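You operate a simulated robot arm through the tools that you are given. There is no shell and no other tool.

The job below is to be done with a simulated robot arm. You get a single attempt, and the scene is never put back.

JOB
Swap the green tank's drain hose for the purple cap.
Fine: first shut the low green valve marked DRAIN, under the hose clamp; hose end on its post, clamp shut, wheel tight. Set down upright: green hose end.

It is judged by the outcome, as a careful person would: the job done as asked, and still so three seconds after it is handed in. It fails if anything else is knocked over, pushed out of place, dropped, spilled or broken. Lids that push on must go on centred and level and be pressed home; caps that screw on are set level and turned clockwise until they are tight.

ROBOT AND FRAMES
A 7-joint arm with a two-finger parallel gripper, fixed in place. Base frame: the origin is at the foot of the arm, x ahead of it, y to its left, z up. Readings come in m, degrees, newtons and seconds.
Its first joint turns from -166.0 to 166.0 degrees. Payload 4.4 kg.
The tool frame sits at the grasp point between the pads (the TCP): z along the fingers, y along the line on which they close. The tips reach 0.023 m beyond it. The gripper opens to 0.094 m. The fingers are 0.038 m wide and 0.01 m thick; the gripper's body (0.054 by 0.096 m) begins 0.039 m behind the TCP.
Orientation is told as [roll, pitch, yaw] about the base's x, y, z axes, in that order, counted from this pose: with the fingers straight down and closing along the base's y, the tool's x points along the base's -x, its y along +y and its z along -z.

CONTROLS
- The arm moves only by the tool step_arm. Its argument "deltas" is text: rows parted by semicolons, each of 6 numbers parted by spaces: the shift along the base's x, y, z in m, then the turn, a rotation vector about the base's x, y, z in degrees. In form: dx dy dz ax ay az; .... A call has 1 to 20 rows; each row shifts and turns the commanded pose from where the row before left it. "jaw" is the finger opening in m, from 0 to 0.094, set as the call begins (left out, the last holds). Rows are played at 5 a second. More than 0.05 m and 8.6 degrees between two rows, or a gripper value outside its range, and nothing of the call is played. Where a pose cannot be reached the arm comes as near as it can. A force on the tool above 50 N (or 10 N above the force at the start of the call, whichever is more), or a blocked arm, ends the call early, and 0.2 s more pass. The fingers move at their own pace (about 0.072 m/s each) and stop on an object; they squeeze with about 27 N. The grip force told is the motor's: it shows also when the fingers shut on nothing. Time passes only in rows, and 0.2 s behind the last, so rows that do not move let the fingers close. The reply holds the time, the measured pose of the TCP, the force on the tool along the base axes, the opening and the grip force, in the units named above and with some noise, with the torque about the TCP (base axes, N m) and any sound that the robot's microphone picked up.
- Cameras (640 x 400 px; columns grow to the right, rows downward): "scene" is fixed at [0.0494, -0.6511, 1.2004]; the picture's right is [0.61, -0.79, 0.00], its down [-0.25, -0.19, -0.95] and it looks along [0.75, 0.58, -0.31] (base axes); focal length 337 px, centre (320, 200). "wrist" rides on the gripper at [0.086, 0.016, -0.075] in the tool frame; the picture's right is [-0.18, 0.98, 0.00], its down [-0.58, -0.11, -0.81] and it looks along [-0.79, -0.15, 0.59] (tool axes); focal length 243 px, centre (320, 200). There is no depth. A picture from a camera that has moved, and an enlarged one, comes with that camera's place and axes in the base frame and with its lens.
- snapshot(camera): a new picture of that camera. It takes no simulated time.
- enlarge(camera, box): a new picture of the part [left, top, right, bottom] of that camera's present view, enlarged. It takes no simulated time.
- hand_in(): hands the job in; it is judged then, once.

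Nothing tells you positions but the pictures and the camera data. Unless the task says otherwise, let go and move clear before handing in.

The tools are called after "Request:" as a command line: name --argument value ..., lists and objects as JSON in quotes. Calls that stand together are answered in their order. step_arm: Moves the arm, as the interface text tells. Its arguments: {"type":"object","properties":{"deltas":{"type":"string"},"jaw":{"type":"number"}},"required":["deltas"]} The other tools are called the same way: snapshot (camera) takes a picture; enlarge (camera, box) takes an enlarged picture of a part of a camera's view; hand_in () hands the job in.

At the start:

```text
t: 0.0
tcp_pos: [0.6241, 0.2672, 1.0546]
ee_rot: [0.0, 0.0, 0.0]
ft_force: [1.2, -0.3, 0.3]
moment: [0.03, 0.0, 0.0]
finger_gap: 0.0938
finger_force: 0.0
```

scene: 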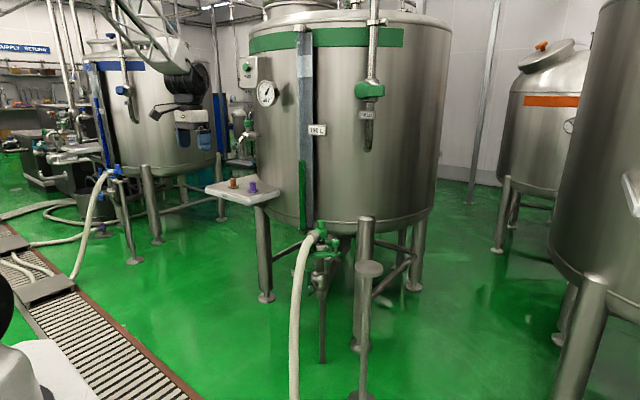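
wrist: 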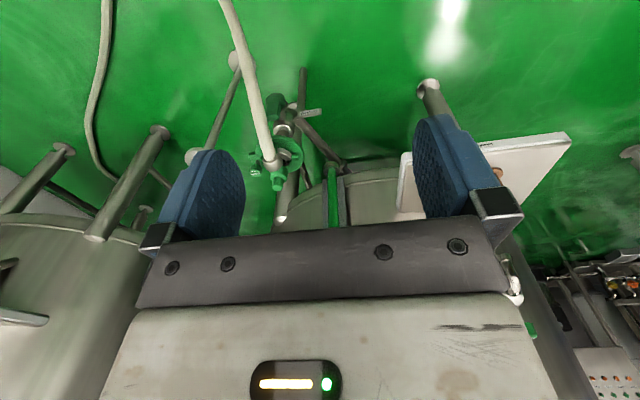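

I see the green tank in the middle with a hose at its low outlet, a small shelf with orange and purple caps at its left, and a post with a disc in front. I'll enlarge views to identify the details.

Request:
enlarge --camera "scene" --box '[270, 210, 400, 291]'

Request:
enlarge --camera "scene" --box '[190, 150, 318, 230]'

Request:
enlarge --camera "scene" --box '[270, 280, 430, 380]'

Request:
enlarge --camera "wrist" --box '[220, 60, 380, 160]'

Request:
enlarge --camera "wrist" --box '[200, 120, 360, 220]'

Request:
enlarge --camera "scene" --box '[240, 40, 400, 140]'

```text
4.92 times, centred on (335, 250) of scene
camera zoom: at [0.0494, -0.6511, 1.2004], right [0.61, -0.79, 0.0], down [-0.25, -0.19, -0.95], along [0.75, 0.58, -0.31], focal length 1660 px, centre (246, -49)
```

zoom: 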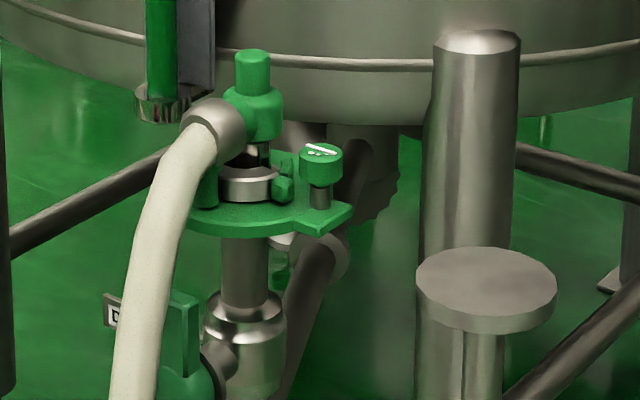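

```text
5.00 times, centred on (254, 190) of scene
camera zoom: at [0.0494, -0.6511, 1.2004], right [0.61, -0.79, 0.0], down [-0.25, -0.19, -0.95], along [0.75, 0.58, -0.31], focal length 1686 px, centre (650, 250)
```

zoom: 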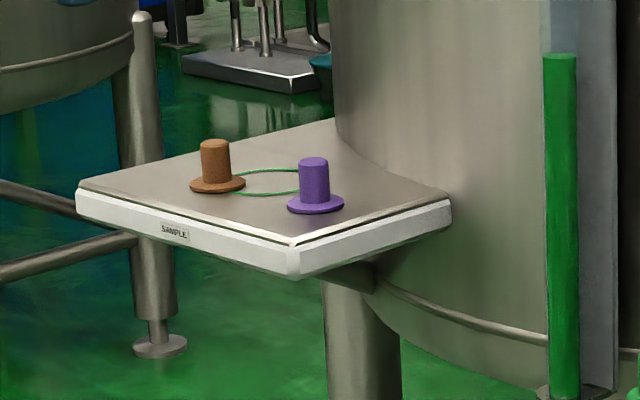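

```text
4.00 times, centred on (350, 330) of scene
camera zoom: at [0.0494, -0.6511, 1.2004], right [0.61, -0.79, 0.0], down [-0.25, -0.19, -0.95], along [0.75, 0.58, -0.31], focal length 1349 px, centre (200, -320)
```

zoom: 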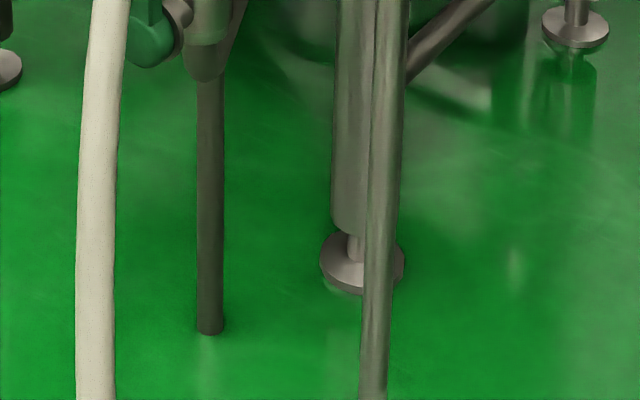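

```text
4.00 times, centred on (300, 110) of wrist
camera zoom: at [0.5387, 0.2833, 1.1307], right [0.18, 0.98, 0.0], down [0.58, -0.11, 0.81], along [0.79, -0.15, -0.59], focal length 970 px, centre (400, 560)
```

zoom: 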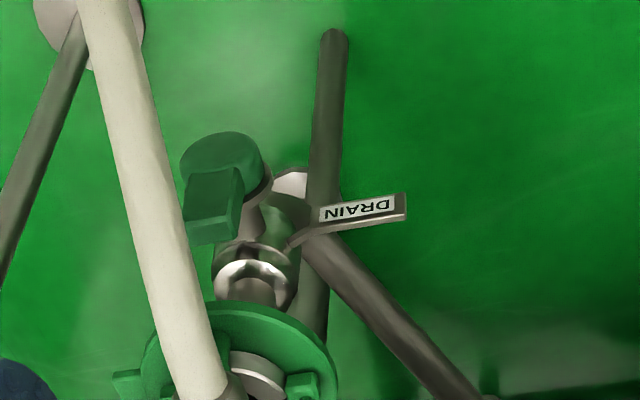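

```text
4.00 times, centred on (280, 170) of wrist
camera zoom: at [0.5387, 0.2833, 1.1307], right [0.18, 0.98, 0.0], down [0.58, -0.11, 0.81], along [0.79, -0.15, -0.59], focal length 970 px, centre (480, 320)
```

zoom: 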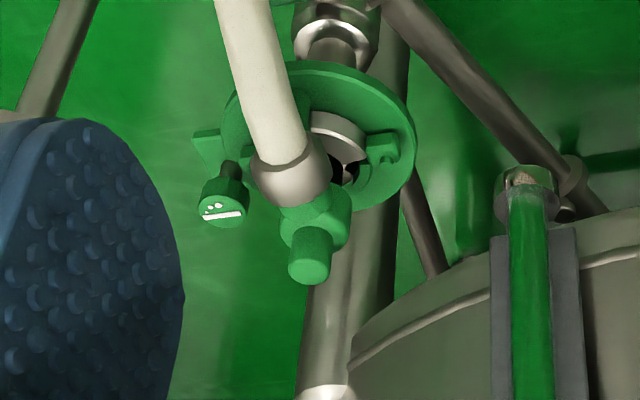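

```text
4.00 times, centred on (320, 90) of scene
camera zoom: at [0.0494, -0.6511, 1.2004], right [0.61, -0.79, 0.0], down [-0.25, -0.19, -0.95], along [0.75, 0.58, -0.31], focal length 1349 px, centre (320, 640)
```

zoom: 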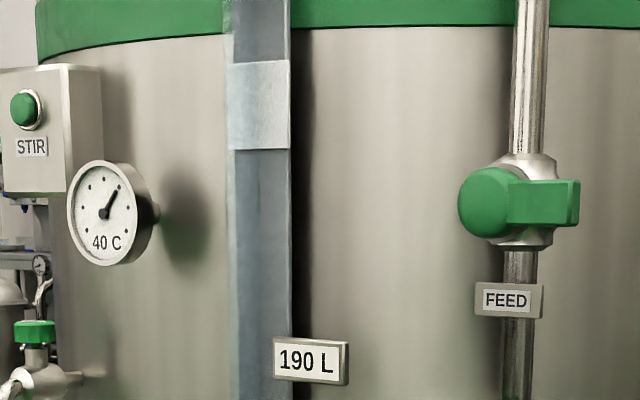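

I see the coupling with its knob at about (1.00, 0.08, 0.72), the hose post's disc at about (0.95, -0.16, 0.63) and the drain valve just below the coupling. I'll bring the wrist camera nearer for a closer look.

Request:
step_arm --deltas "0.0183 -0.0255 -0.0333 0 0 0;0.0183 -0.0255 -0.0333 0 0 0;0.0183 -0.0255 -0.0333 0 0 0;0.0183 -0.0255 -0.0333 0 0 0;0.0183 -0.0255 -0.0333 0 0 0;0.0183 -0.0255 -0.0333 0 0 0;0 0 0 0 0 0"

Request:
snapshot --camera "wrist"

Request:
snapshot --camera "scene"

```text
t: 1.6
tcp_pos: [0.7339, 0.115, 0.8511]
ee_rot: [0.0, 0.0, -0.1]
ft_force: [-0.2, 0.0, -0.8]
moment: [0.03, 0.03, 0.01]
finger_gap: 0.0941
finger_force: 0.0
```

```text
taken
camera wrist: at [0.6485, 0.1317, 0.9261], right [0.19, 0.98, 0.0], down [0.58, -0.11, 0.81], along [0.79, -0.15, -0.59], focal length 243 px, centre (320, 200)
```

wrist: 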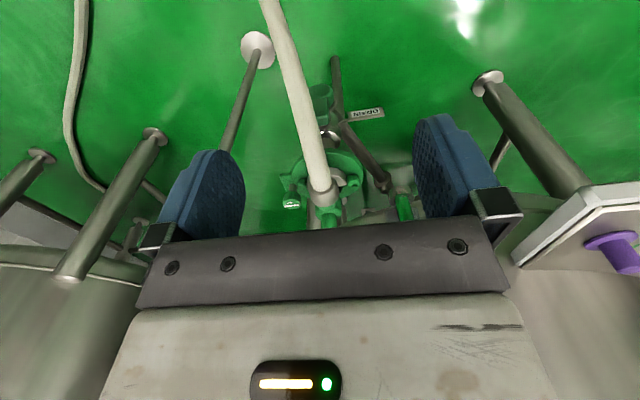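

```text
taken
```

scene: 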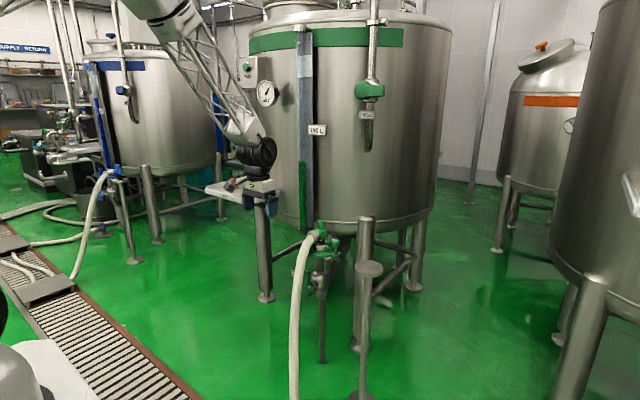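

Request:
enlarge --camera "wrist" --box '[260, 130, 420, 230]'

Request:
enlarge --camera "wrist" --box '[270, 60, 398, 140]'

Request:
enlarge --camera "wrist" --box '[512, 180, 640, 260]'

Request:
enlarge --camera "wrist" --box '[275, 140, 371, 200]'

Request:
enlarge --camera "scene" --box '[295, 215, 359, 255]'

Request:
enlarge --camera "scene" --box '[283, 235, 363, 285]'

```text
4.00 times, centred on (340, 180) of wrist
camera zoom: at [0.6485, 0.1317, 0.9261], right [0.19, 0.98, 0.0], down [0.58, -0.11, 0.81], along [0.79, -0.15, -0.59], focal length 970 px, centre (240, 280)
```

zoom: 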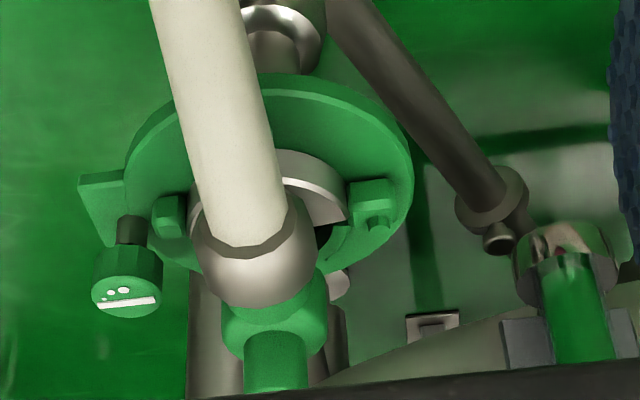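

```text
5.00 times, centred on (334, 100) of wrist
camera zoom: at [0.6485, 0.1317, 0.9261], right [0.19, 0.98, 0.0], down [0.58, -0.11, 0.81], along [0.79, -0.15, -0.59], focal length 1213 px, centre (250, 700)
```

zoom: 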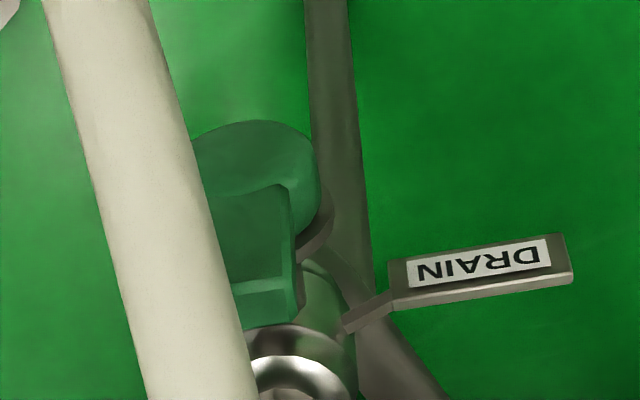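

```text
5.00 times, centred on (576, 220) of wrist
camera zoom: at [0.6485, 0.1317, 0.9261], right [0.19, 0.98, 0.0], down [0.58, -0.11, 0.81], along [0.79, -0.15, -0.59], focal length 1213 px, centre (-960, 100)
```

zoom: 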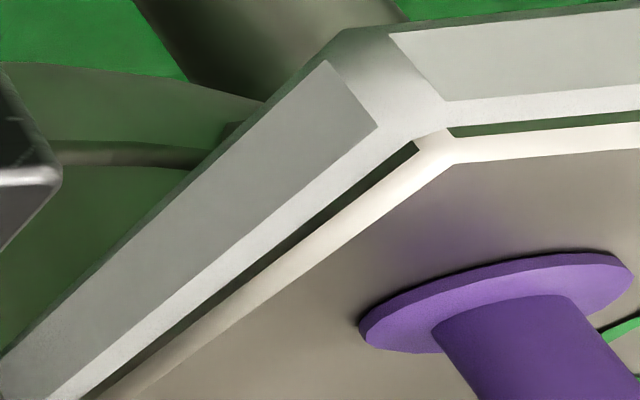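

```text
6.67 times, centred on (323, 170) of wrist
camera zoom: at [0.6485, 0.1317, 0.9261], right [0.19, 0.98, 0.0], down [0.58, -0.11, 0.81], along [0.79, -0.15, -0.59], focal length 1618 px, centre (300, 400)
```

zoom: 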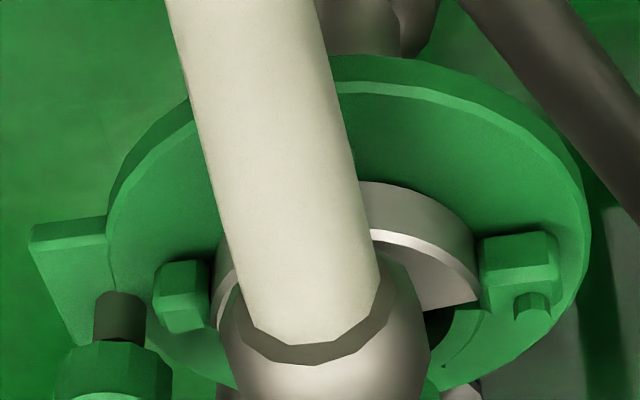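

```text
10.00 times, centred on (327, 235) of scene
camera zoom: at [0.0494, -0.6511, 1.2004], right [0.61, -0.79, 0.0], down [-0.25, -0.19, -0.95], along [0.75, 0.58, -0.31], focal length 3373 px, centre (250, -150)
```

zoom: 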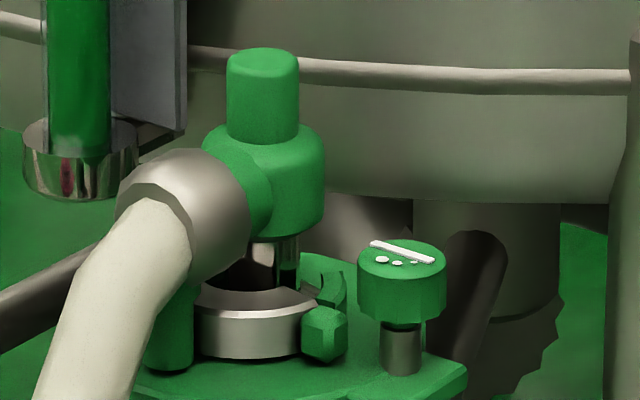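

```text
8.00 times, centred on (323, 260) of scene
camera zoom: at [0.0494, -0.6511, 1.2004], right [0.61, -0.79, 0.0], down [-0.25, -0.19, -0.95], along [0.75, 0.58, -0.31], focal length 2698 px, centre (296, -280)
```

zoom: 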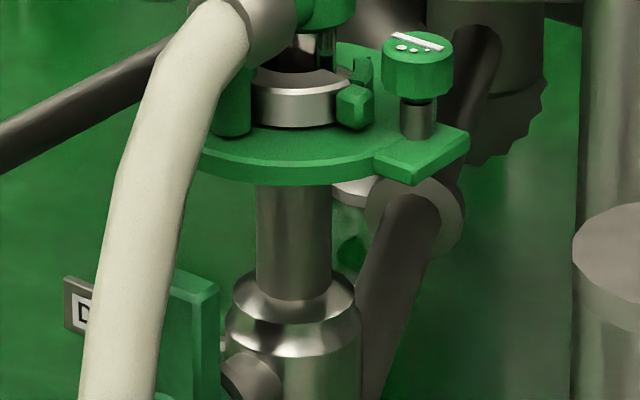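

The purple cap stands on the shelf near (0.985, 0.438, 0.787). The clamp wheel's top is near (1.001, 0.012, 0.665). The clamp is partly hidden, so I'll swing the wrist camera round to the left to see the clamp and valve from there.

Request:
step_arm --deltas "0.0241 0.0199 -0.0066 0 0 -7.14;0.0241 0.0199 -0.0066 0 0 -7.14;0.0241 0.0199 -0.0066 0 0 -7.14;0.0241 0.0199 -0.0066 0 0 -7.14;0.0241 0.0199 -0.0066 0 0 -7.14;0.0241 0.0199 -0.0066 0 0 -7.14;0.0241 0.0199 -0.0066 0 0 -7.14;0 0 0 0 0 0"

Request:
snapshot --camera "wrist"

Request:
enlarge --camera "wrist" --box '[240, 80, 400, 180]'

Request:
enlarge --camera "wrist" --box '[240, 140, 400, 240]'

Request:
snapshot --camera "scene"

```text
t: 3.4
tcp_pos: [0.9027, 0.2542, 0.8089]
ee_rot: [-0.1, 0.0, -50.0]
ft_force: [-0.6, -0.2, 0.4]
moment: [-0.02, 0.03, -0.01]
finger_gap: 0.0938
finger_force: 0.0
```

```text
taken
camera wrist: at [0.8604, 0.331, 0.8848], right [0.87, 0.49, 0.0], down [0.29, -0.52, 0.81], along [0.39, -0.7, -0.59], focal length 243 px, centre (320, 200)
```

wrist: 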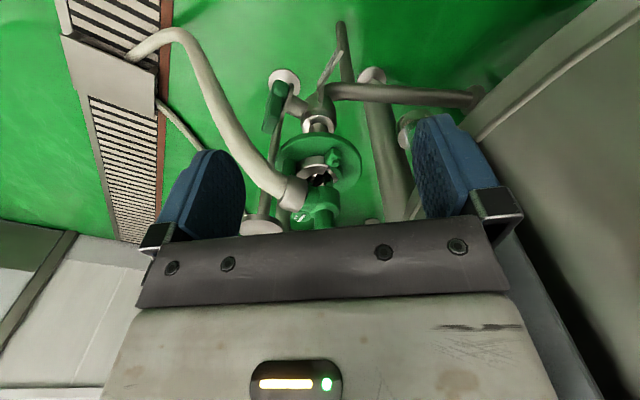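

```text
4.00 times, centred on (320, 130) of wrist
camera zoom: at [0.8604, 0.331, 0.8848], right [0.87, 0.49, 0.0], down [0.29, -0.52, 0.81], along [0.39, -0.7, -0.59], focal length 970 px, centre (320, 480)
```

zoom: 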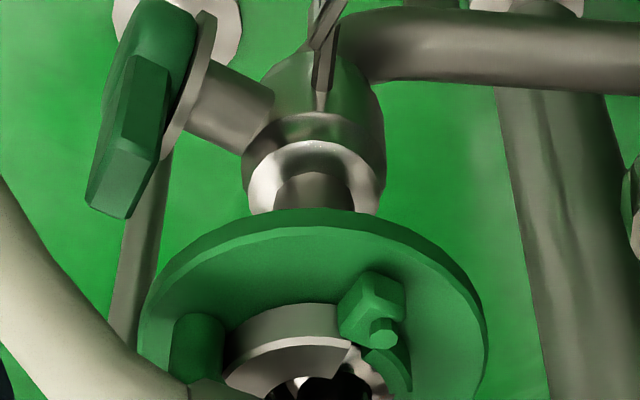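

```text
4.00 times, centred on (320, 190) of wrist
camera zoom: at [0.8604, 0.331, 0.8848], right [0.87, 0.49, 0.0], down [0.29, -0.52, 0.81], along [0.39, -0.7, -0.59], focal length 970 px, centre (320, 240)
```

zoom: 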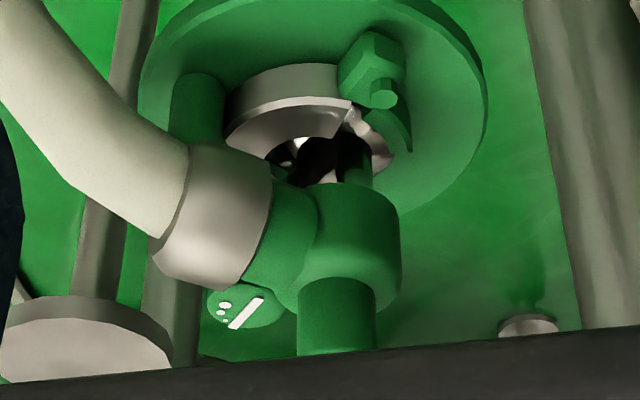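

```text
taken
```

scene: 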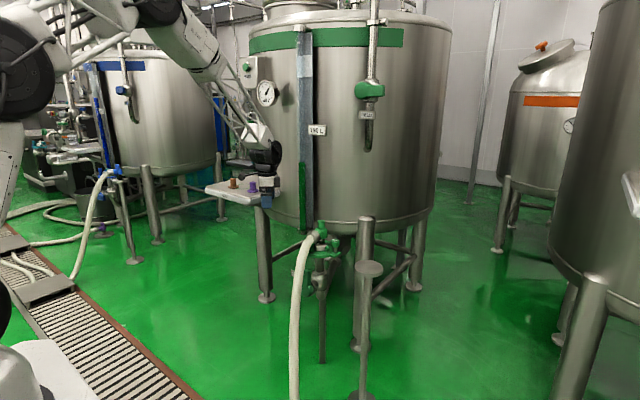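

From the left I see a silver band with green lugs at its ends, a green post in front, and the valve handle standing along its pipe, so it's open. I'll tilt the camera steeply down to read the clamp layout from above.

Request:
step_arm --deltas "0.0117 -0.0228 0.0102 6.1 3.44 0;0.0117 -0.0228 0.0102 6.1 3.44 0;0.0117 -0.0228 0.0102 6.1 3.44 0;0.0117 -0.0228 0.0102 6.1 3.44 0;0.0117 -0.0228 0.0102 6.1 3.44 0;0 0 0 0 0 0"

Request:
snapshot --camera "wrist"

Request:
enlarge --camera "wrist" --box '[240, 140, 400, 240]'

Request:
enlarge --camera "wrist" --box '[240, 60, 400, 160]'

Request:
snapshot --camera "scene"

```text
t: 4.8
tcp_pos: [0.9622, 0.1379, 0.8591]
ee_rot: [7.3, 34.4, -47.9]
ft_force: [0.6, 0.2, -0.5]
moment: [0.01, -0.02, 0.0]
finger_gap: 0.0939
finger_force: 0.2
```

```text
taken
camera wrist: at [0.9475, 0.164, 0.9716], right [0.87, 0.49, 0.0], down [0.46, -0.83, 0.32], along [0.16, -0.28, -0.95], focal length 243 px, centre (320, 200)
```

wrist: 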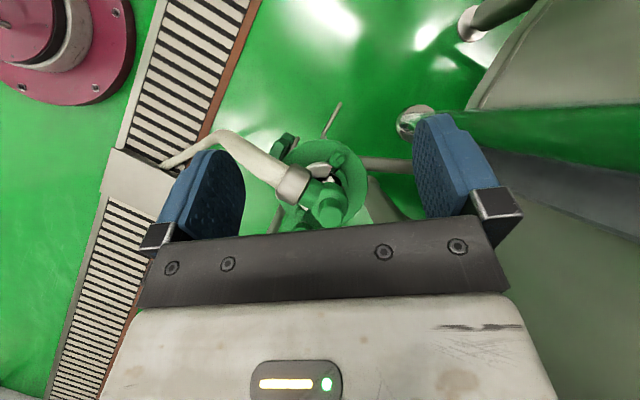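

```text
4.00 times, centred on (320, 190) of wrist
camera zoom: at [0.9475, 0.164, 0.9716], right [0.87, 0.49, 0.0], down [0.46, -0.83, 0.32], along [0.16, -0.28, -0.95], focal length 970 px, centre (320, 240)
```

zoom: 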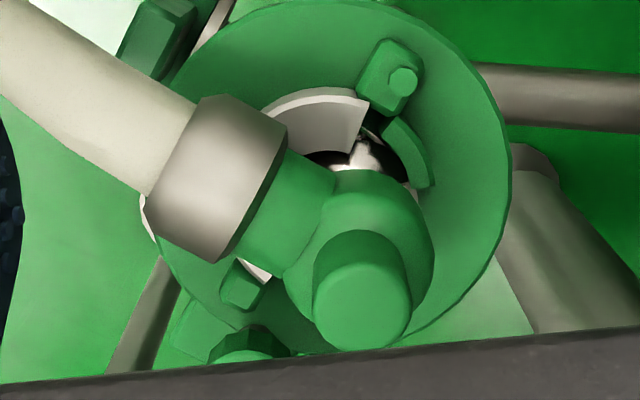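

```text
4.00 times, centred on (320, 110) of wrist
camera zoom: at [0.9475, 0.164, 0.9716], right [0.87, 0.49, 0.0], down [0.46, -0.83, 0.32], along [0.16, -0.28, -0.95], focal length 970 px, centre (320, 560)
```

zoom: 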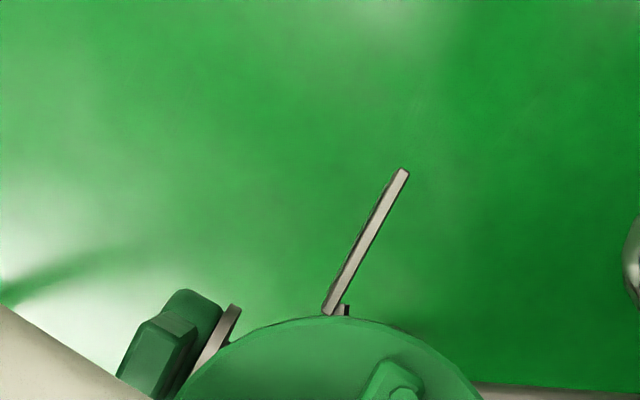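

```text
taken
```

scene: 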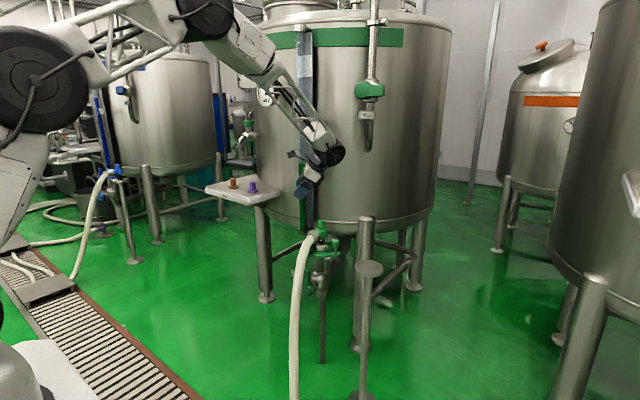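

From above I can see the clamp: a hinge block on the +y side, a silver band across the front, a tab at its -y end beside the wheel, and a green handle post in front under the hose. I'll enlarge the scene view on the handle and wheel and check the cameras' other details before moving.

Request:
enlarge --camera "scene" --box '[302, 228, 334, 258]'

Request:
enlarge --camera "scene" --box '[322, 234, 346, 256]'

Request:
enlarge --camera "wrist" --box '[260, 130, 340, 230]'

```text
13.33 times, centred on (318, 243) of scene
camera zoom: at [0.0494, -0.6511, 1.2004], right [0.61, -0.79, 0.0], down [-0.25, -0.19, -0.95], along [0.75, 0.58, -0.31], focal length 4497 px, centre (347, -373)
```

zoom: 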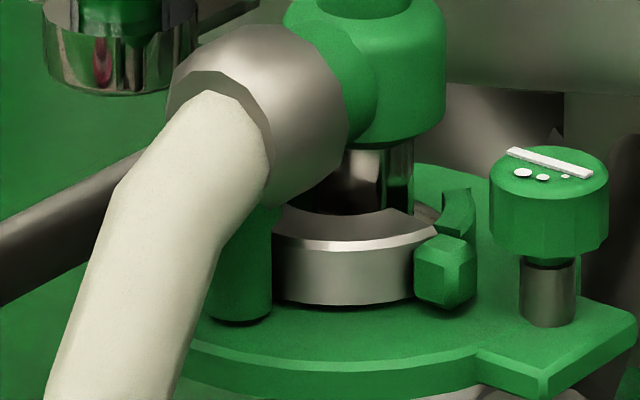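

```text
16.00 times, centred on (334, 245) of scene
camera zoom: at [0.0494, -0.6511, 1.2004], right [0.61, -0.79, 0.0], down [-0.25, -0.19, -0.95], along [0.75, 0.58, -0.31], focal length 5396 px, centre (96, -520)
```

zoom: 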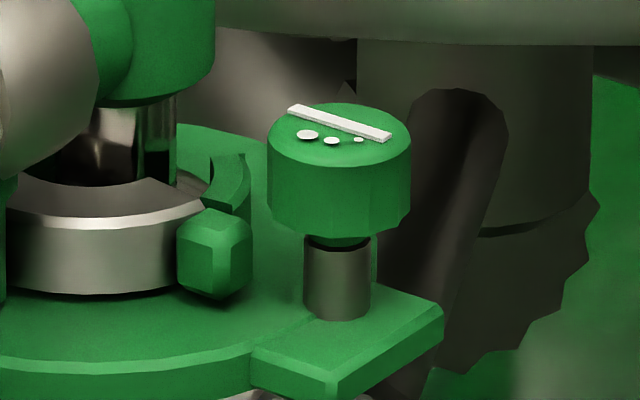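

```text
4.00 times, centred on (300, 180) of wrist
camera zoom: at [0.9475, 0.164, 0.9716], right [0.87, 0.49, 0.0], down [0.46, -0.83, 0.32], along [0.16, -0.28, -0.95], focal length 970 px, centre (400, 280)
```

zoom: 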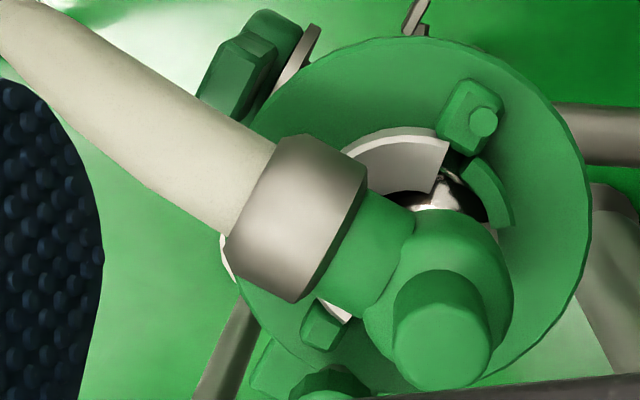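

I've located the handle post at about (0.947, 0.081, 0.635), the hinge at (0.999, 0.130), the tab at (0.988, 0.036) and the drain lever's top at about (0.912, 0.078, 0.553). I'll check what the gripper and its camera look like, and look closer at the lever.

Request:
enlarge --camera "scene" --box '[260, 110, 372, 220]'

Request:
enlarge --camera "scene" --box '[288, 255, 352, 300]'

Request:
enlarge --camera "wrist" --box '[250, 110, 310, 180]'

Request:
enlarge --camera "scene" --box '[340, 245, 400, 400]'

```text
3.64 times, centred on (316, 165) of scene
camera zoom: at [0.0494, -0.6511, 1.2004], right [0.61, -0.79, 0.0], down [-0.25, -0.19, -0.95], along [0.75, 0.58, -0.31], focal length 1226 px, centre (334, 327)
```

zoom: 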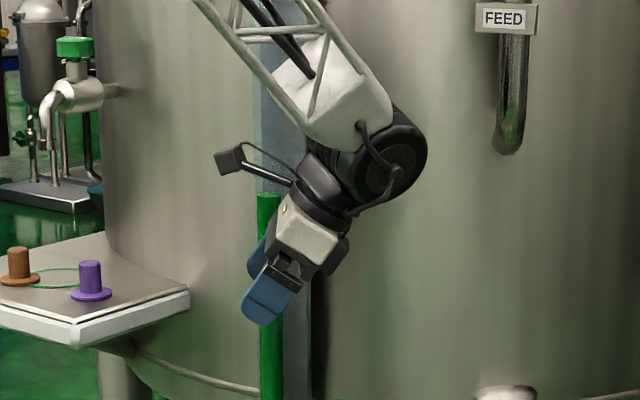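

```text
8.89 times, centred on (320, 278) of scene
camera zoom: at [0.0494, -0.6511, 1.2004], right [0.61, -0.79, 0.0], down [-0.25, -0.19, -0.95], along [0.75, 0.58, -0.31], focal length 2998 px, centre (320, -489)
```

zoom: 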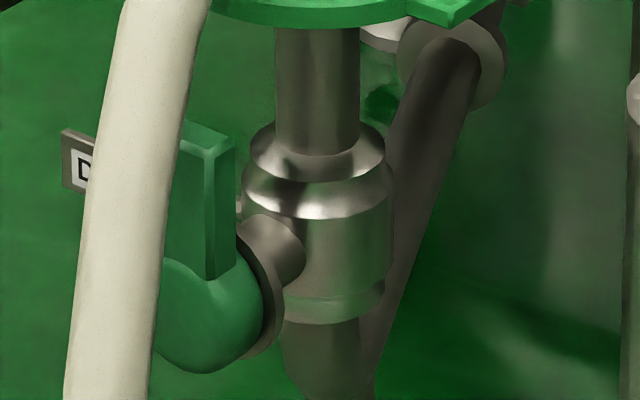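

```text
5.71 times, centred on (280, 145) of wrist
camera zoom: at [0.9475, 0.164, 0.9716], right [0.87, 0.49, 0.0], down [0.46, -0.83, 0.32], along [0.16, -0.28, -0.95], focal length 1386 px, centre (549, 514)
```

zoom: 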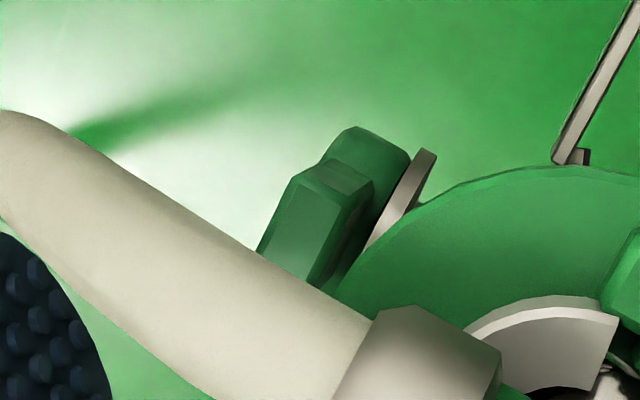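

```text
2.58 times, centred on (370, 322) of scene
camera zoom: at [0.0494, -0.6511, 1.2004], right [0.61, -0.79, 0.0], down [-0.25, -0.19, -0.95], along [0.75, 0.58, -0.31], focal length 870 px, centre (191, -116)
```

zoom: 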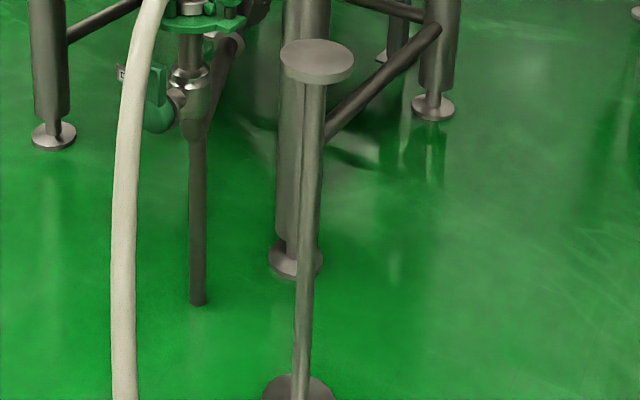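

The gripper carries its camera on a short stalk. The drain lever is a wide bar standing up from a hub at about (0.91, 0.08, 0.465), so I'll push its top toward -y with closed fingers from the left, clear of the hose. I'm backing off first and turning the tool.

Request:
step_arm --deltas "-0.0353 0.0237 0.0102 -5.08 -2.86 0;-0.0353 0.0237 0.0102 -5.08 -2.86 0;-0.0353 0.0237 0.0102 -5.08 -2.86 0;-0.0353 0.0237 0.0102 -5.08 -2.86 0;-0.0353 0.0237 0.0102 -5.08 -2.86 0;-0.0353 0.0237 0.0102 -5.08 -2.86 0;0 0 0 0 0 -6.67;0 0 0 0 0 -6.67;0 0 0 0 0 -6.67;0 0 0 0 0 0" --jaw 0

```text
t: 7.0
tcp_pos: [0.7506, 0.2831, 0.9215]
ee_rot: [-0.1, -0.1, -70.1]
ft_force: [0.2, 0.0, 0.1]
moment: [-0.02, -0.02, -0.04]
finger_gap: 0.0002
finger_force: 27.0
```

The tool is vertical with its fingers shut. Next I'll tilt it toward horizontal, pointing to -y and slightly down, and lower it in the free space in front of the shelf.

Request:
step_arm --deltas "0.005 0.0077 -0.036 -7.52 -2.74 0;0.005 0.0077 -0.036 -7.52 -2.74 0;0.005 0.0077 -0.036 -7.52 -2.74 0;0.005 0.0077 -0.036 -7.52 -2.74 0;0.005 0.0077 -0.036 -7.52 -2.74 0;0.005 0.0077 -0.036 -7.52 -2.74 0;0.005 0.0077 -0.036 -7.52 -2.74 0;0.005 0.0077 -0.036 -7.52 -2.74 0;0.005 0.0077 -0.036 -7.52 -2.74 0;0.005 0.0077 -0.036 -7.52 -2.74 0;0 0 0 0 0 0"

Request:
snapshot --camera "wrist"

Request:
snapshot --camera "scene"

```text
t: 9.4
tcp_pos: [0.7977, 0.3612, 0.5591]
ee_rot: [0.3, -80.1, -70.4]
ft_force: [-0.2, 0.2, 0.4]
moment: [0.01, 0.01, -0.02]
finger_gap: 0.0001
finger_force: 27.1
```

```text
taken
camera wrist: at [0.7828, 0.449, 0.4871], right [0.93, 0.31, 0.18], down [-0.34, 0.61, 0.71], along [0.11, -0.73, 0.68], focal length 243 px, centre (320, 200)
```

wrist: 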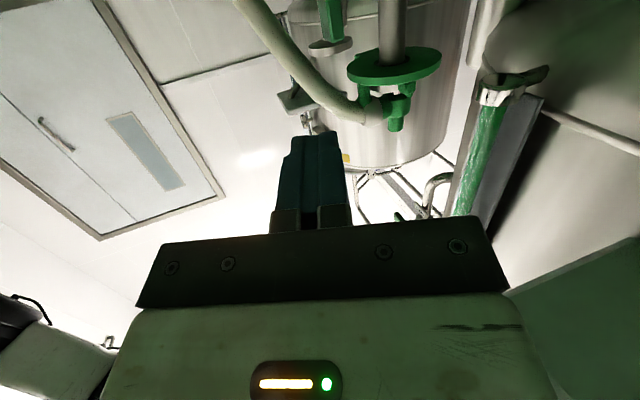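

```text
taken
```

scene: 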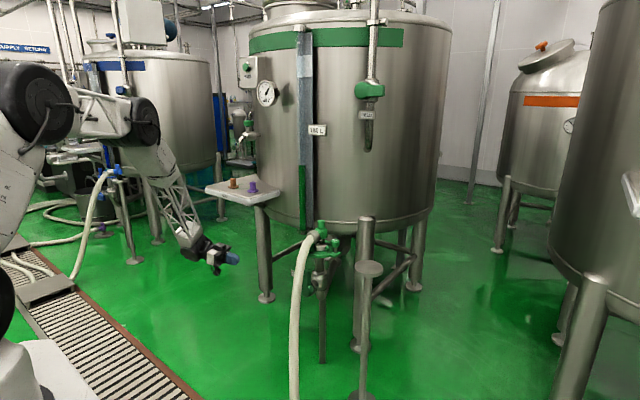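

The pose is reachable, and from below I can see the plate, the clamp parts and the lever. I'll zoom in on them.

Request:
enlarge --camera "wrist" --box '[280, 0, 440, 140]'

Request:
enlarge --camera "scene" --box '[160, 200, 280, 300]'

```text
2.86 times, centred on (360, 70) of wrist
camera zoom: at [0.7828, 0.449, 0.4871], right [0.93, 0.31, 0.18], down [-0.34, 0.61, 0.71], along [0.11, -0.73, 0.68], focal length 693 px, centre (206, 571)
```

zoom: 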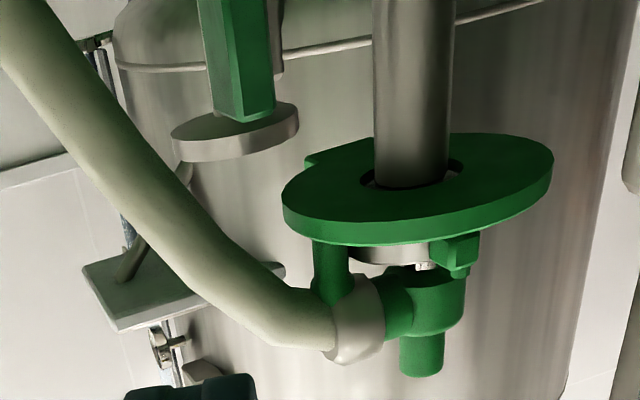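

```text
4.00 times, centred on (220, 250) of scene
camera zoom: at [0.0494, -0.6511, 1.2004], right [0.61, -0.79, 0.0], down [-0.25, -0.19, -0.95], along [0.75, 0.58, -0.31], focal length 1349 px, centre (720, 0)
```

zoom: 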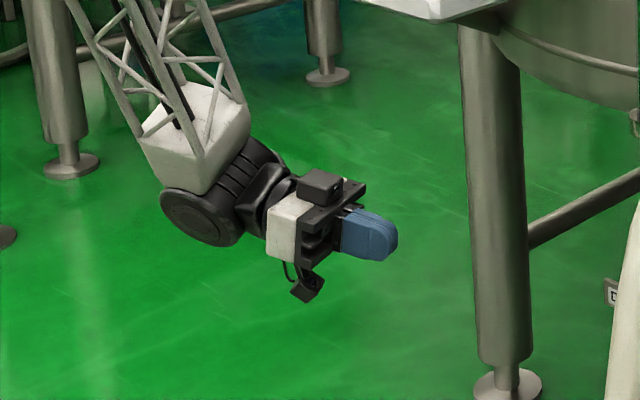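

The lever's upper end is at about x 0.905, z 0.556, with its +y face near y 0.10. I'll bring the fingertips beside it and push toward -y.

Request:
step_arm --deltas "0.0166 -0.0359 -0.0034 0 0 0;0.0166 -0.0359 -0.0034 0 0 0;0.0166 -0.0359 -0.0034 0 0 0;0.0166 -0.0359 -0.0034 0 0 0;0.0166 -0.0359 -0.0034 0 0 0;0.0166 -0.0359 -0.0034 0 0 0;0 0 0 0 0 0"

Request:
enlarge --camera "scene" --box '[270, 220, 366, 300]'

Request:
snapshot --camera "wrist"

```text
t: 11.0
tcp_pos: [0.8964, 0.1423, 0.5395]
ee_rot: [0.1, -80.1, -70.2]
ft_force: [-0.1, -0.4, 0.0]
moment: [-0.03, 0.0, 0.02]
finger_gap: 0.0
finger_force: 27.1
```

```text
5.00 times, centred on (318, 260) of scene
camera zoom: at [0.0494, -0.6511, 1.2004], right [0.61, -0.79, 0.0], down [-0.25, -0.19, -0.95], along [0.75, 0.58, -0.31], focal length 1686 px, centre (330, -100)
```

zoom: 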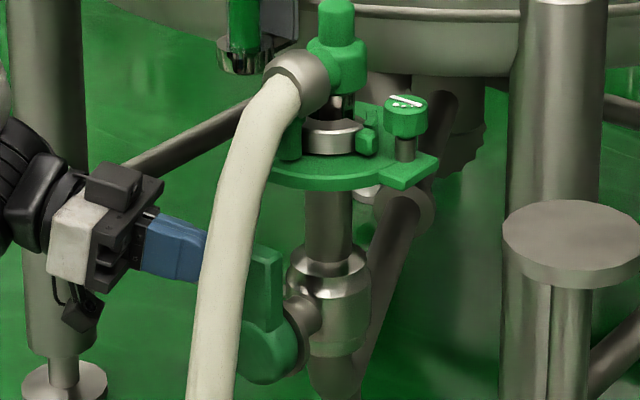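

```text
taken
camera wrist: at [0.8815, 0.2316, 0.4691], right [0.93, 0.31, 0.18], down [-0.34, 0.61, 0.71], along [0.11, -0.73, 0.68], focal length 243 px, centre (320, 200)
```

wrist: 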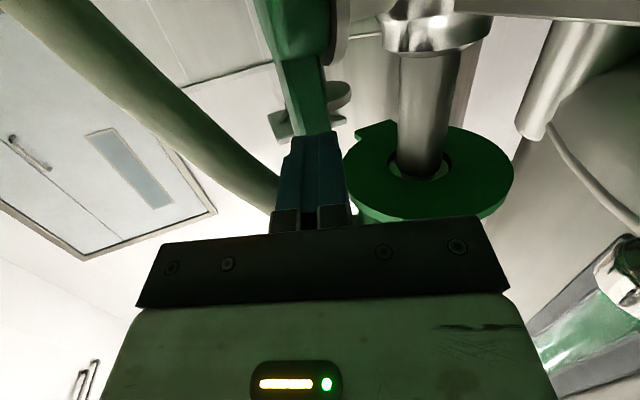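

The fingertips line up with the lever bar. Now I'll push it gently toward -y.

Request:
step_arm --deltas "0 -0.008 0 0 0 0;0 -0.008 0 0 0 0;0 -0.008 0 0 0 0;0 -0.008 0 0 0 0;0 -0.008 0 0 0 0;0 -0.008 0 0 0 0"

Request:
enlarge --camera "scene" --box '[270, 220, 366, 300]'

```text
t: 12.4
tcp_pos: [0.899, 0.0953, 0.5411]
ee_rot: [0.3, -80.0, -70.2]
ft_force: [0.2, -0.1, -0.3]
moment: [0.0, 0.0, 0.0]
finger_gap: 0.0001
finger_force: 26.6
```

```text
5.00 times, centred on (318, 260) of scene
camera zoom: at [0.0494, -0.6511, 1.2004], right [0.61, -0.79, 0.0], down [-0.25, -0.19, -0.95], along [0.75, 0.58, -0.31], focal length 1686 px, centre (330, -100)
```

zoom: 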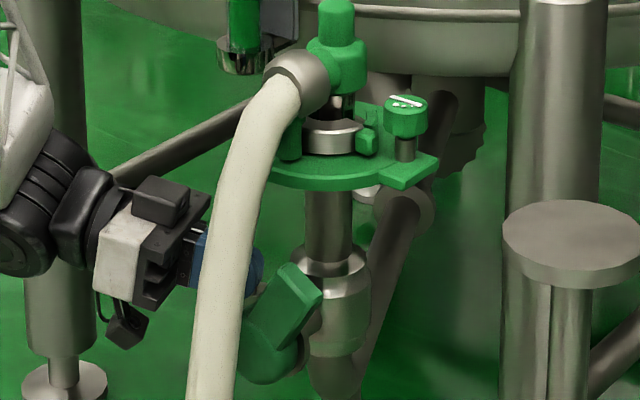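

The lever is turning easily toward -y. I'll push on a little further while keeping clear of the hose.

Request:
step_arm --deltas "0 -0.008 -0.002 0 0 0;0 -0.008 -0.004 0 0 0;0 -0.006 -0.004 0 0 0;0 0 0 0 0 0"

Request:
enlarge --camera "scene" --box '[270, 220, 366, 300]'

Request:
snapshot --camera "wrist"

```text
t: 13.4
tcp_pos: [0.8997, 0.0747, 0.5307]
ee_rot: [0.4, -80.0, -70.5]
ft_force: [-0.4, 4.9, 5.2]
moment: [0.0, -0.03, 0.02]
finger_gap: 0.0
finger_force: 27.4
```

```text
5.00 times, centred on (318, 260) of scene
camera zoom: at [0.0494, -0.6511, 1.2004], right [0.61, -0.79, 0.0], down [-0.25, -0.19, -0.95], along [0.75, 0.58, -0.31], focal length 1686 px, centre (330, -100)
```

zoom: 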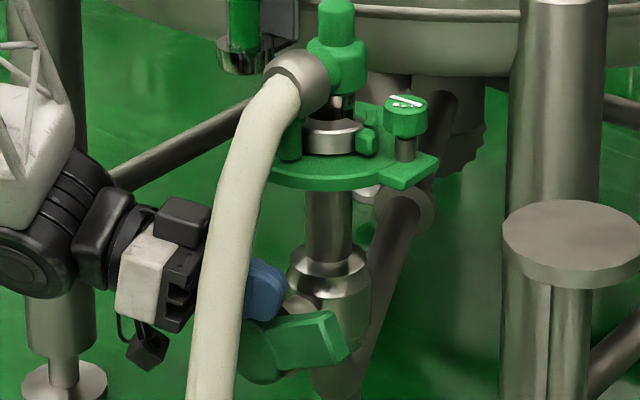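

```text
taken
camera wrist: at [0.885, 0.1629, 0.4596], right [0.93, 0.31, 0.18], down [-0.34, 0.61, 0.71], along [0.11, -0.73, 0.68], focal length 243 px, centre (320, 200)
```

wrist: 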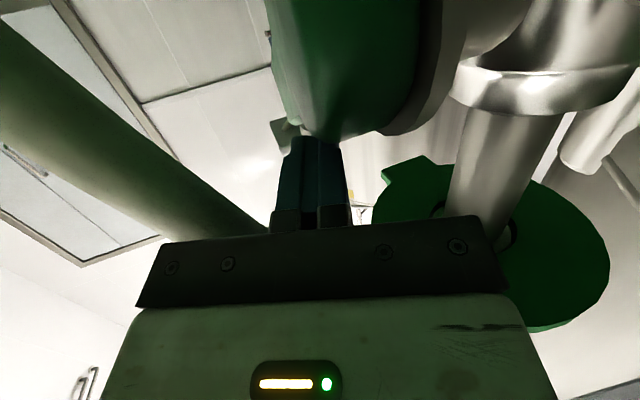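

The lever is nearly across now. I'll press down and slightly on to bring it to its stop.

Request:
step_arm --deltas "0 -0.003 -0.005 0 0 0;0 -0.003 -0.005 0 0 0;0 0 -0.004 0 0 0;0 0 0 0 0 0"

Request:
enlarge --camera "scene" --box '[286, 240, 350, 300]'

```text
t: 14.1
tcp_pos: [0.8987, 0.0647, 0.5199]
ee_rot: [0.5, -80.2, -70.7]
ft_force: [-12.1, -11.0, 17.9]
moment: [0.0, 0.1, 0.01]
finger_gap: 0.0003
finger_force: 26.9
stopped in row 3: the force on the tool passed its limit at 60 N (the readings are from after the stop); the commanded pose is now the measured one
```

```text
6.67 times, centred on (318, 270) of scene
camera zoom: at [0.0494, -0.6511, 1.2004], right [0.61, -0.79, 0.0], down [-0.25, -0.19, -0.95], along [0.75, 0.58, -0.31], focal length 2248 px, centre (333, -267)
```

zoom: 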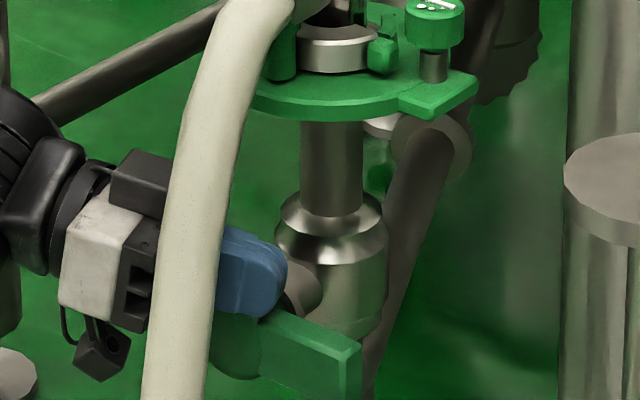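

The lever has come to a stop lying across its pipe, so I take the drain as shut. I'll back the fingers away along the way they came and check.

Request:
step_arm --deltas "0 0.004 0.006 0 0 0;0 0.008 0.006 0 0 0;0 0.015 0.004 0 0 0;0 0.025 0 0 0 0;-0.015 0.04 0 0 0 0;-0.0166 0.0359 0 0 0 0;-0.0166 0.0359 0 0 0 0;-0.0166 0.0359 0 0 0 0;-0.0166 0.0359 0 0 0 0;0 0 0 0 0 0"

Request:
enlarge --camera "scene" --box '[276, 220, 356, 300]'

Request:
snapshot --camera "wrist"

```text
t: 16.3
tcp_pos: [0.8179, 0.3009, 0.5324]
ee_rot: [0.4, -80.1, -70.5]
ft_force: [-0.6, -0.4, 0.2]
moment: [-0.03, 0.03, -0.01]
finger_gap: 0.0001
finger_force: 27.0
```

```text
5.00 times, centred on (316, 260) of scene
camera zoom: at [0.0494, -0.6511, 1.2004], right [0.61, -0.79, 0.0], down [-0.25, -0.19, -0.95], along [0.75, 0.58, -0.31], focal length 1686 px, centre (340, -100)
```

zoom: 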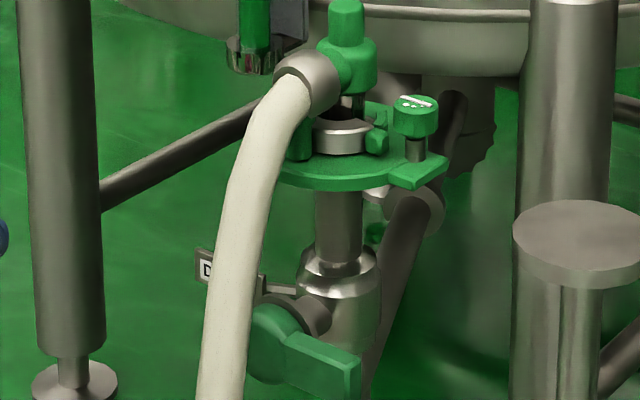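

```text
taken
camera wrist: at [0.8029, 0.3898, 0.4618], right [0.94, 0.3, 0.18], down [-0.34, 0.62, 0.71], along [0.1, -0.73, 0.68], focal length 243 px, centre (320, 200)
```

wrist: 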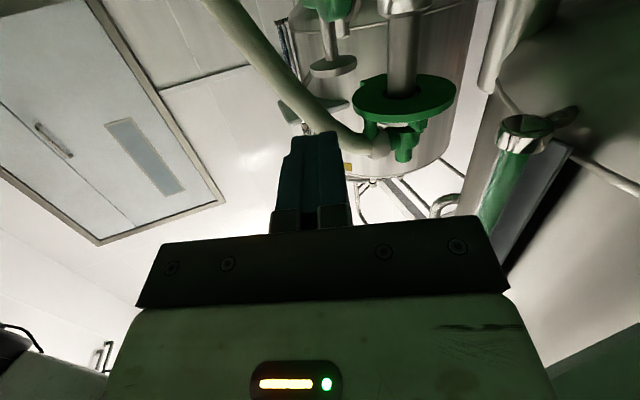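

Request:
enlarge --camera "scene" --box '[310, 260, 360, 300]'

```text
10.00 times, centred on (335, 280) of scene
camera zoom: at [0.0494, -0.6511, 1.2004], right [0.61, -0.79, 0.0], down [-0.25, -0.19, -0.95], along [0.75, 0.58, -0.31], focal length 3373 px, centre (170, -600)
```

zoom: 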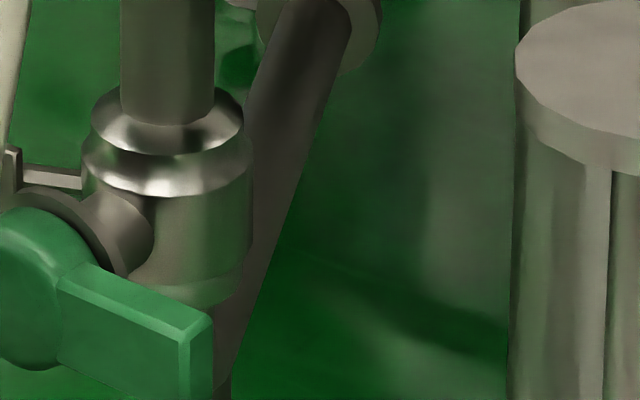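

The lever's edges match a horizontal bar, so the drain valve is shut. Next is the clamp wheel. I'll right the tool, raise it, and turn so the camera stalk stays on the -y side, clear of the hose end.

Request:
step_arm --deltas "-0.0068 -0.004 0.0368 7.52 2.74 0;-0.0068 -0.004 0.0368 7.52 2.74 0;-0.0068 -0.004 0.0368 7.52 2.74 0;-0.0068 -0.004 0.0368 7.52 2.74 0;-0.0068 -0.004 0.0368 7.52 2.74 0;-0.0068 -0.004 0.0368 7.52 2.74 0;-0.0068 -0.004 0.0368 7.52 2.74 0;-0.0068 -0.004 0.0368 7.52 2.74 0;-0.0068 -0.004 0.0368 7.52 2.74 0;-0.0068 -0.004 0.0368 7.52 2.74 0;0 0 0 0 0 0"

Request:
step_arm --deltas "0.0063 -0.0163 -0.0015 0 0 8.125;0.0063 -0.0163 -0.0015 0 0 8.125;0.0063 -0.0163 -0.0015 0 0 8.125;0.0063 -0.0163 -0.0015 0 0 8.125;0.0063 -0.0163 -0.0015 0 0 8.125;0.0063 -0.0163 -0.0015 0 0 8.125;0.0063 -0.0163 -0.0015 0 0 8.125;0.0063 -0.0163 -0.0015 0 0 8.125;0.0063 -0.0163 -0.0015 0 0 8.125;0.0063 -0.0163 -0.0015 0 0 8.125;0.0063 -0.0163 -0.0015 0 0 8.125;0.0063 -0.0163 -0.0015 0 0 8.125;0.0063 -0.0163 -0.0015 0 0 8.125;0.0063 -0.0163 -0.0015 0 0 8.125;0.0063 -0.0163 -0.0015 0 0 8.125;0.0063 -0.0163 -0.0015 0 0 8.125;0 0 0 0 0 0" --jaw 0.055

Request:
snapshot --camera "wrist"

Request:
snapshot --camera "scene"

```text
t: 18.7
tcp_pos: [0.7506, 0.2617, 0.9049]
ee_rot: [-0.2, 0.0, -70.1]
ft_force: [0.0, 0.2, 0.3]
moment: [0.02, -0.02, 0.0]
finger_gap: 0.0
finger_force: 27.1
```

```text
t: 22.3
tcp_pos: [0.8509, 0.0007, 0.8802]
ee_rot: [-0.2, -0.1, 59.9]
ft_force: [-0.4, -0.4, 0.1]
moment: [-0.01, 0.0, 0.01]
finger_gap: 0.0549
finger_force: 0.0
```

```text
taken
camera wrist: at [0.7938, -0.066, 0.9556], right [-0.76, 0.65, 0.0], down [0.38, 0.45, 0.81], along [0.53, 0.61, -0.59], focal length 243 px, centre (320, 200)
```

wrist: 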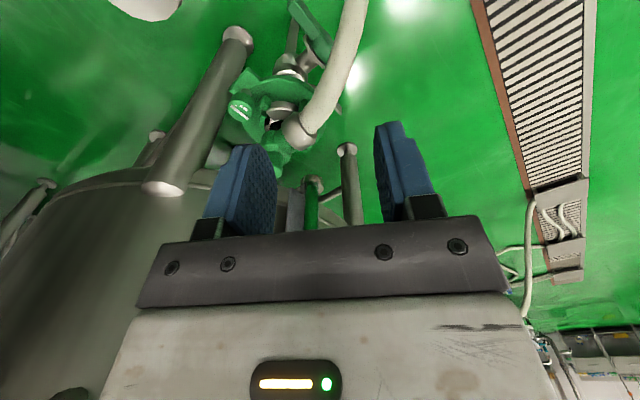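

```text
taken
```

scene: 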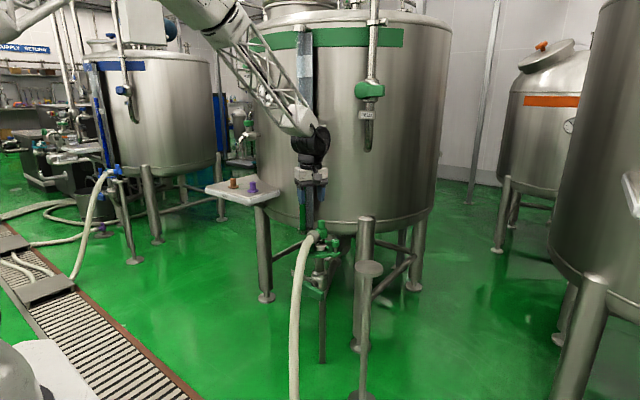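

Request:
enlarge --camera "wrist" --box '[210, 70, 330, 170]'

```text
4.00 times, centred on (270, 120) of wrist
camera zoom: at [0.7938, -0.066, 0.9556], right [-0.76, 0.65, 0.0], down [0.38, 0.45, 0.81], along [0.53, 0.61, -0.59], focal length 970 px, centre (520, 520)
```

zoom: 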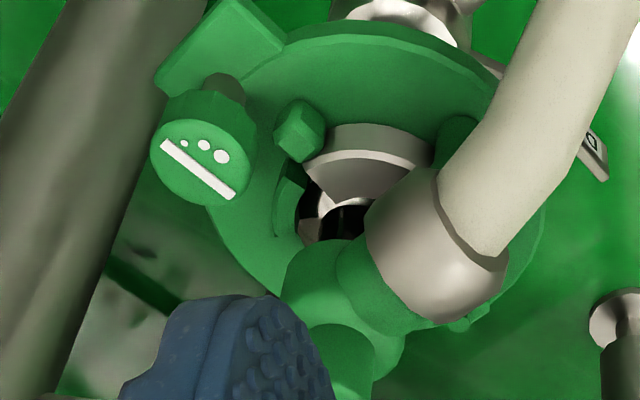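

The wheel's centre is at about (1.001, 0.011), with its top at z 0.665. I'll move above it and lower the open fingers around it.

Request:
step_arm --deltas "0.0375 0.0026 -0.02 0 0 0;0.0375 0.0026 -0.02 0 0 0;0.0375 0.0026 -0.02 0 0 0;0.0375 0.0026 -0.02 0 0 0;0 0 -0.03 0 0 0;0 0 -0.03 0 0 0;0 0 0 0 0 0"

Request:
snapshot --camera "wrist"

Request:
enlarge --camera "scene" --box '[290, 190, 370, 250]'

```text
t: 23.9
tcp_pos: [0.9991, 0.0116, 0.7413]
ee_rot: [-0.2, 0.0, 59.9]
ft_force: [0.8, -0.4, 0.0]
moment: [-0.01, -0.04, 0.03]
finger_gap: 0.055
finger_force: 0.0
```

```text
taken
camera wrist: at [0.9409, -0.0545, 0.8162], right [-0.76, 0.65, 0.0], down [0.38, 0.45, 0.81], along [0.53, 0.61, -0.59], focal length 243 px, centre (320, 200)
```

wrist: 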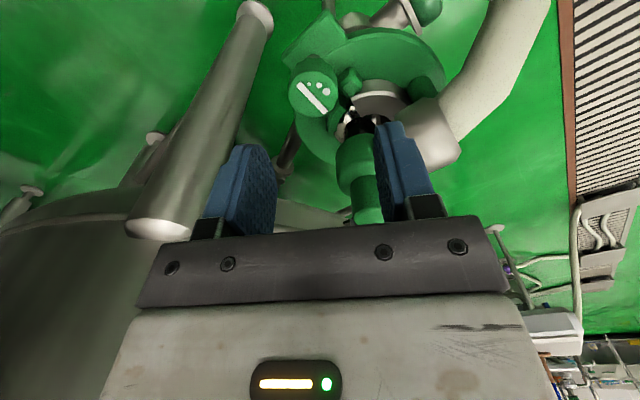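

```text
6.67 times, centred on (330, 220) of scene
camera zoom: at [0.0494, -0.6511, 1.2004], right [0.61, -0.79, 0.0], down [-0.25, -0.19, -0.95], along [0.75, 0.58, -0.31], focal length 2248 px, centre (253, 67)
```

zoom: 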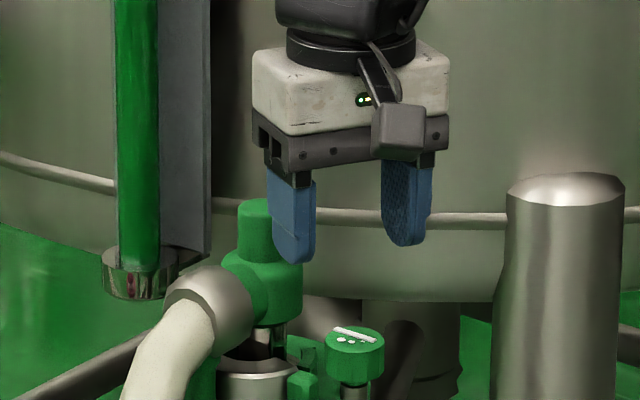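

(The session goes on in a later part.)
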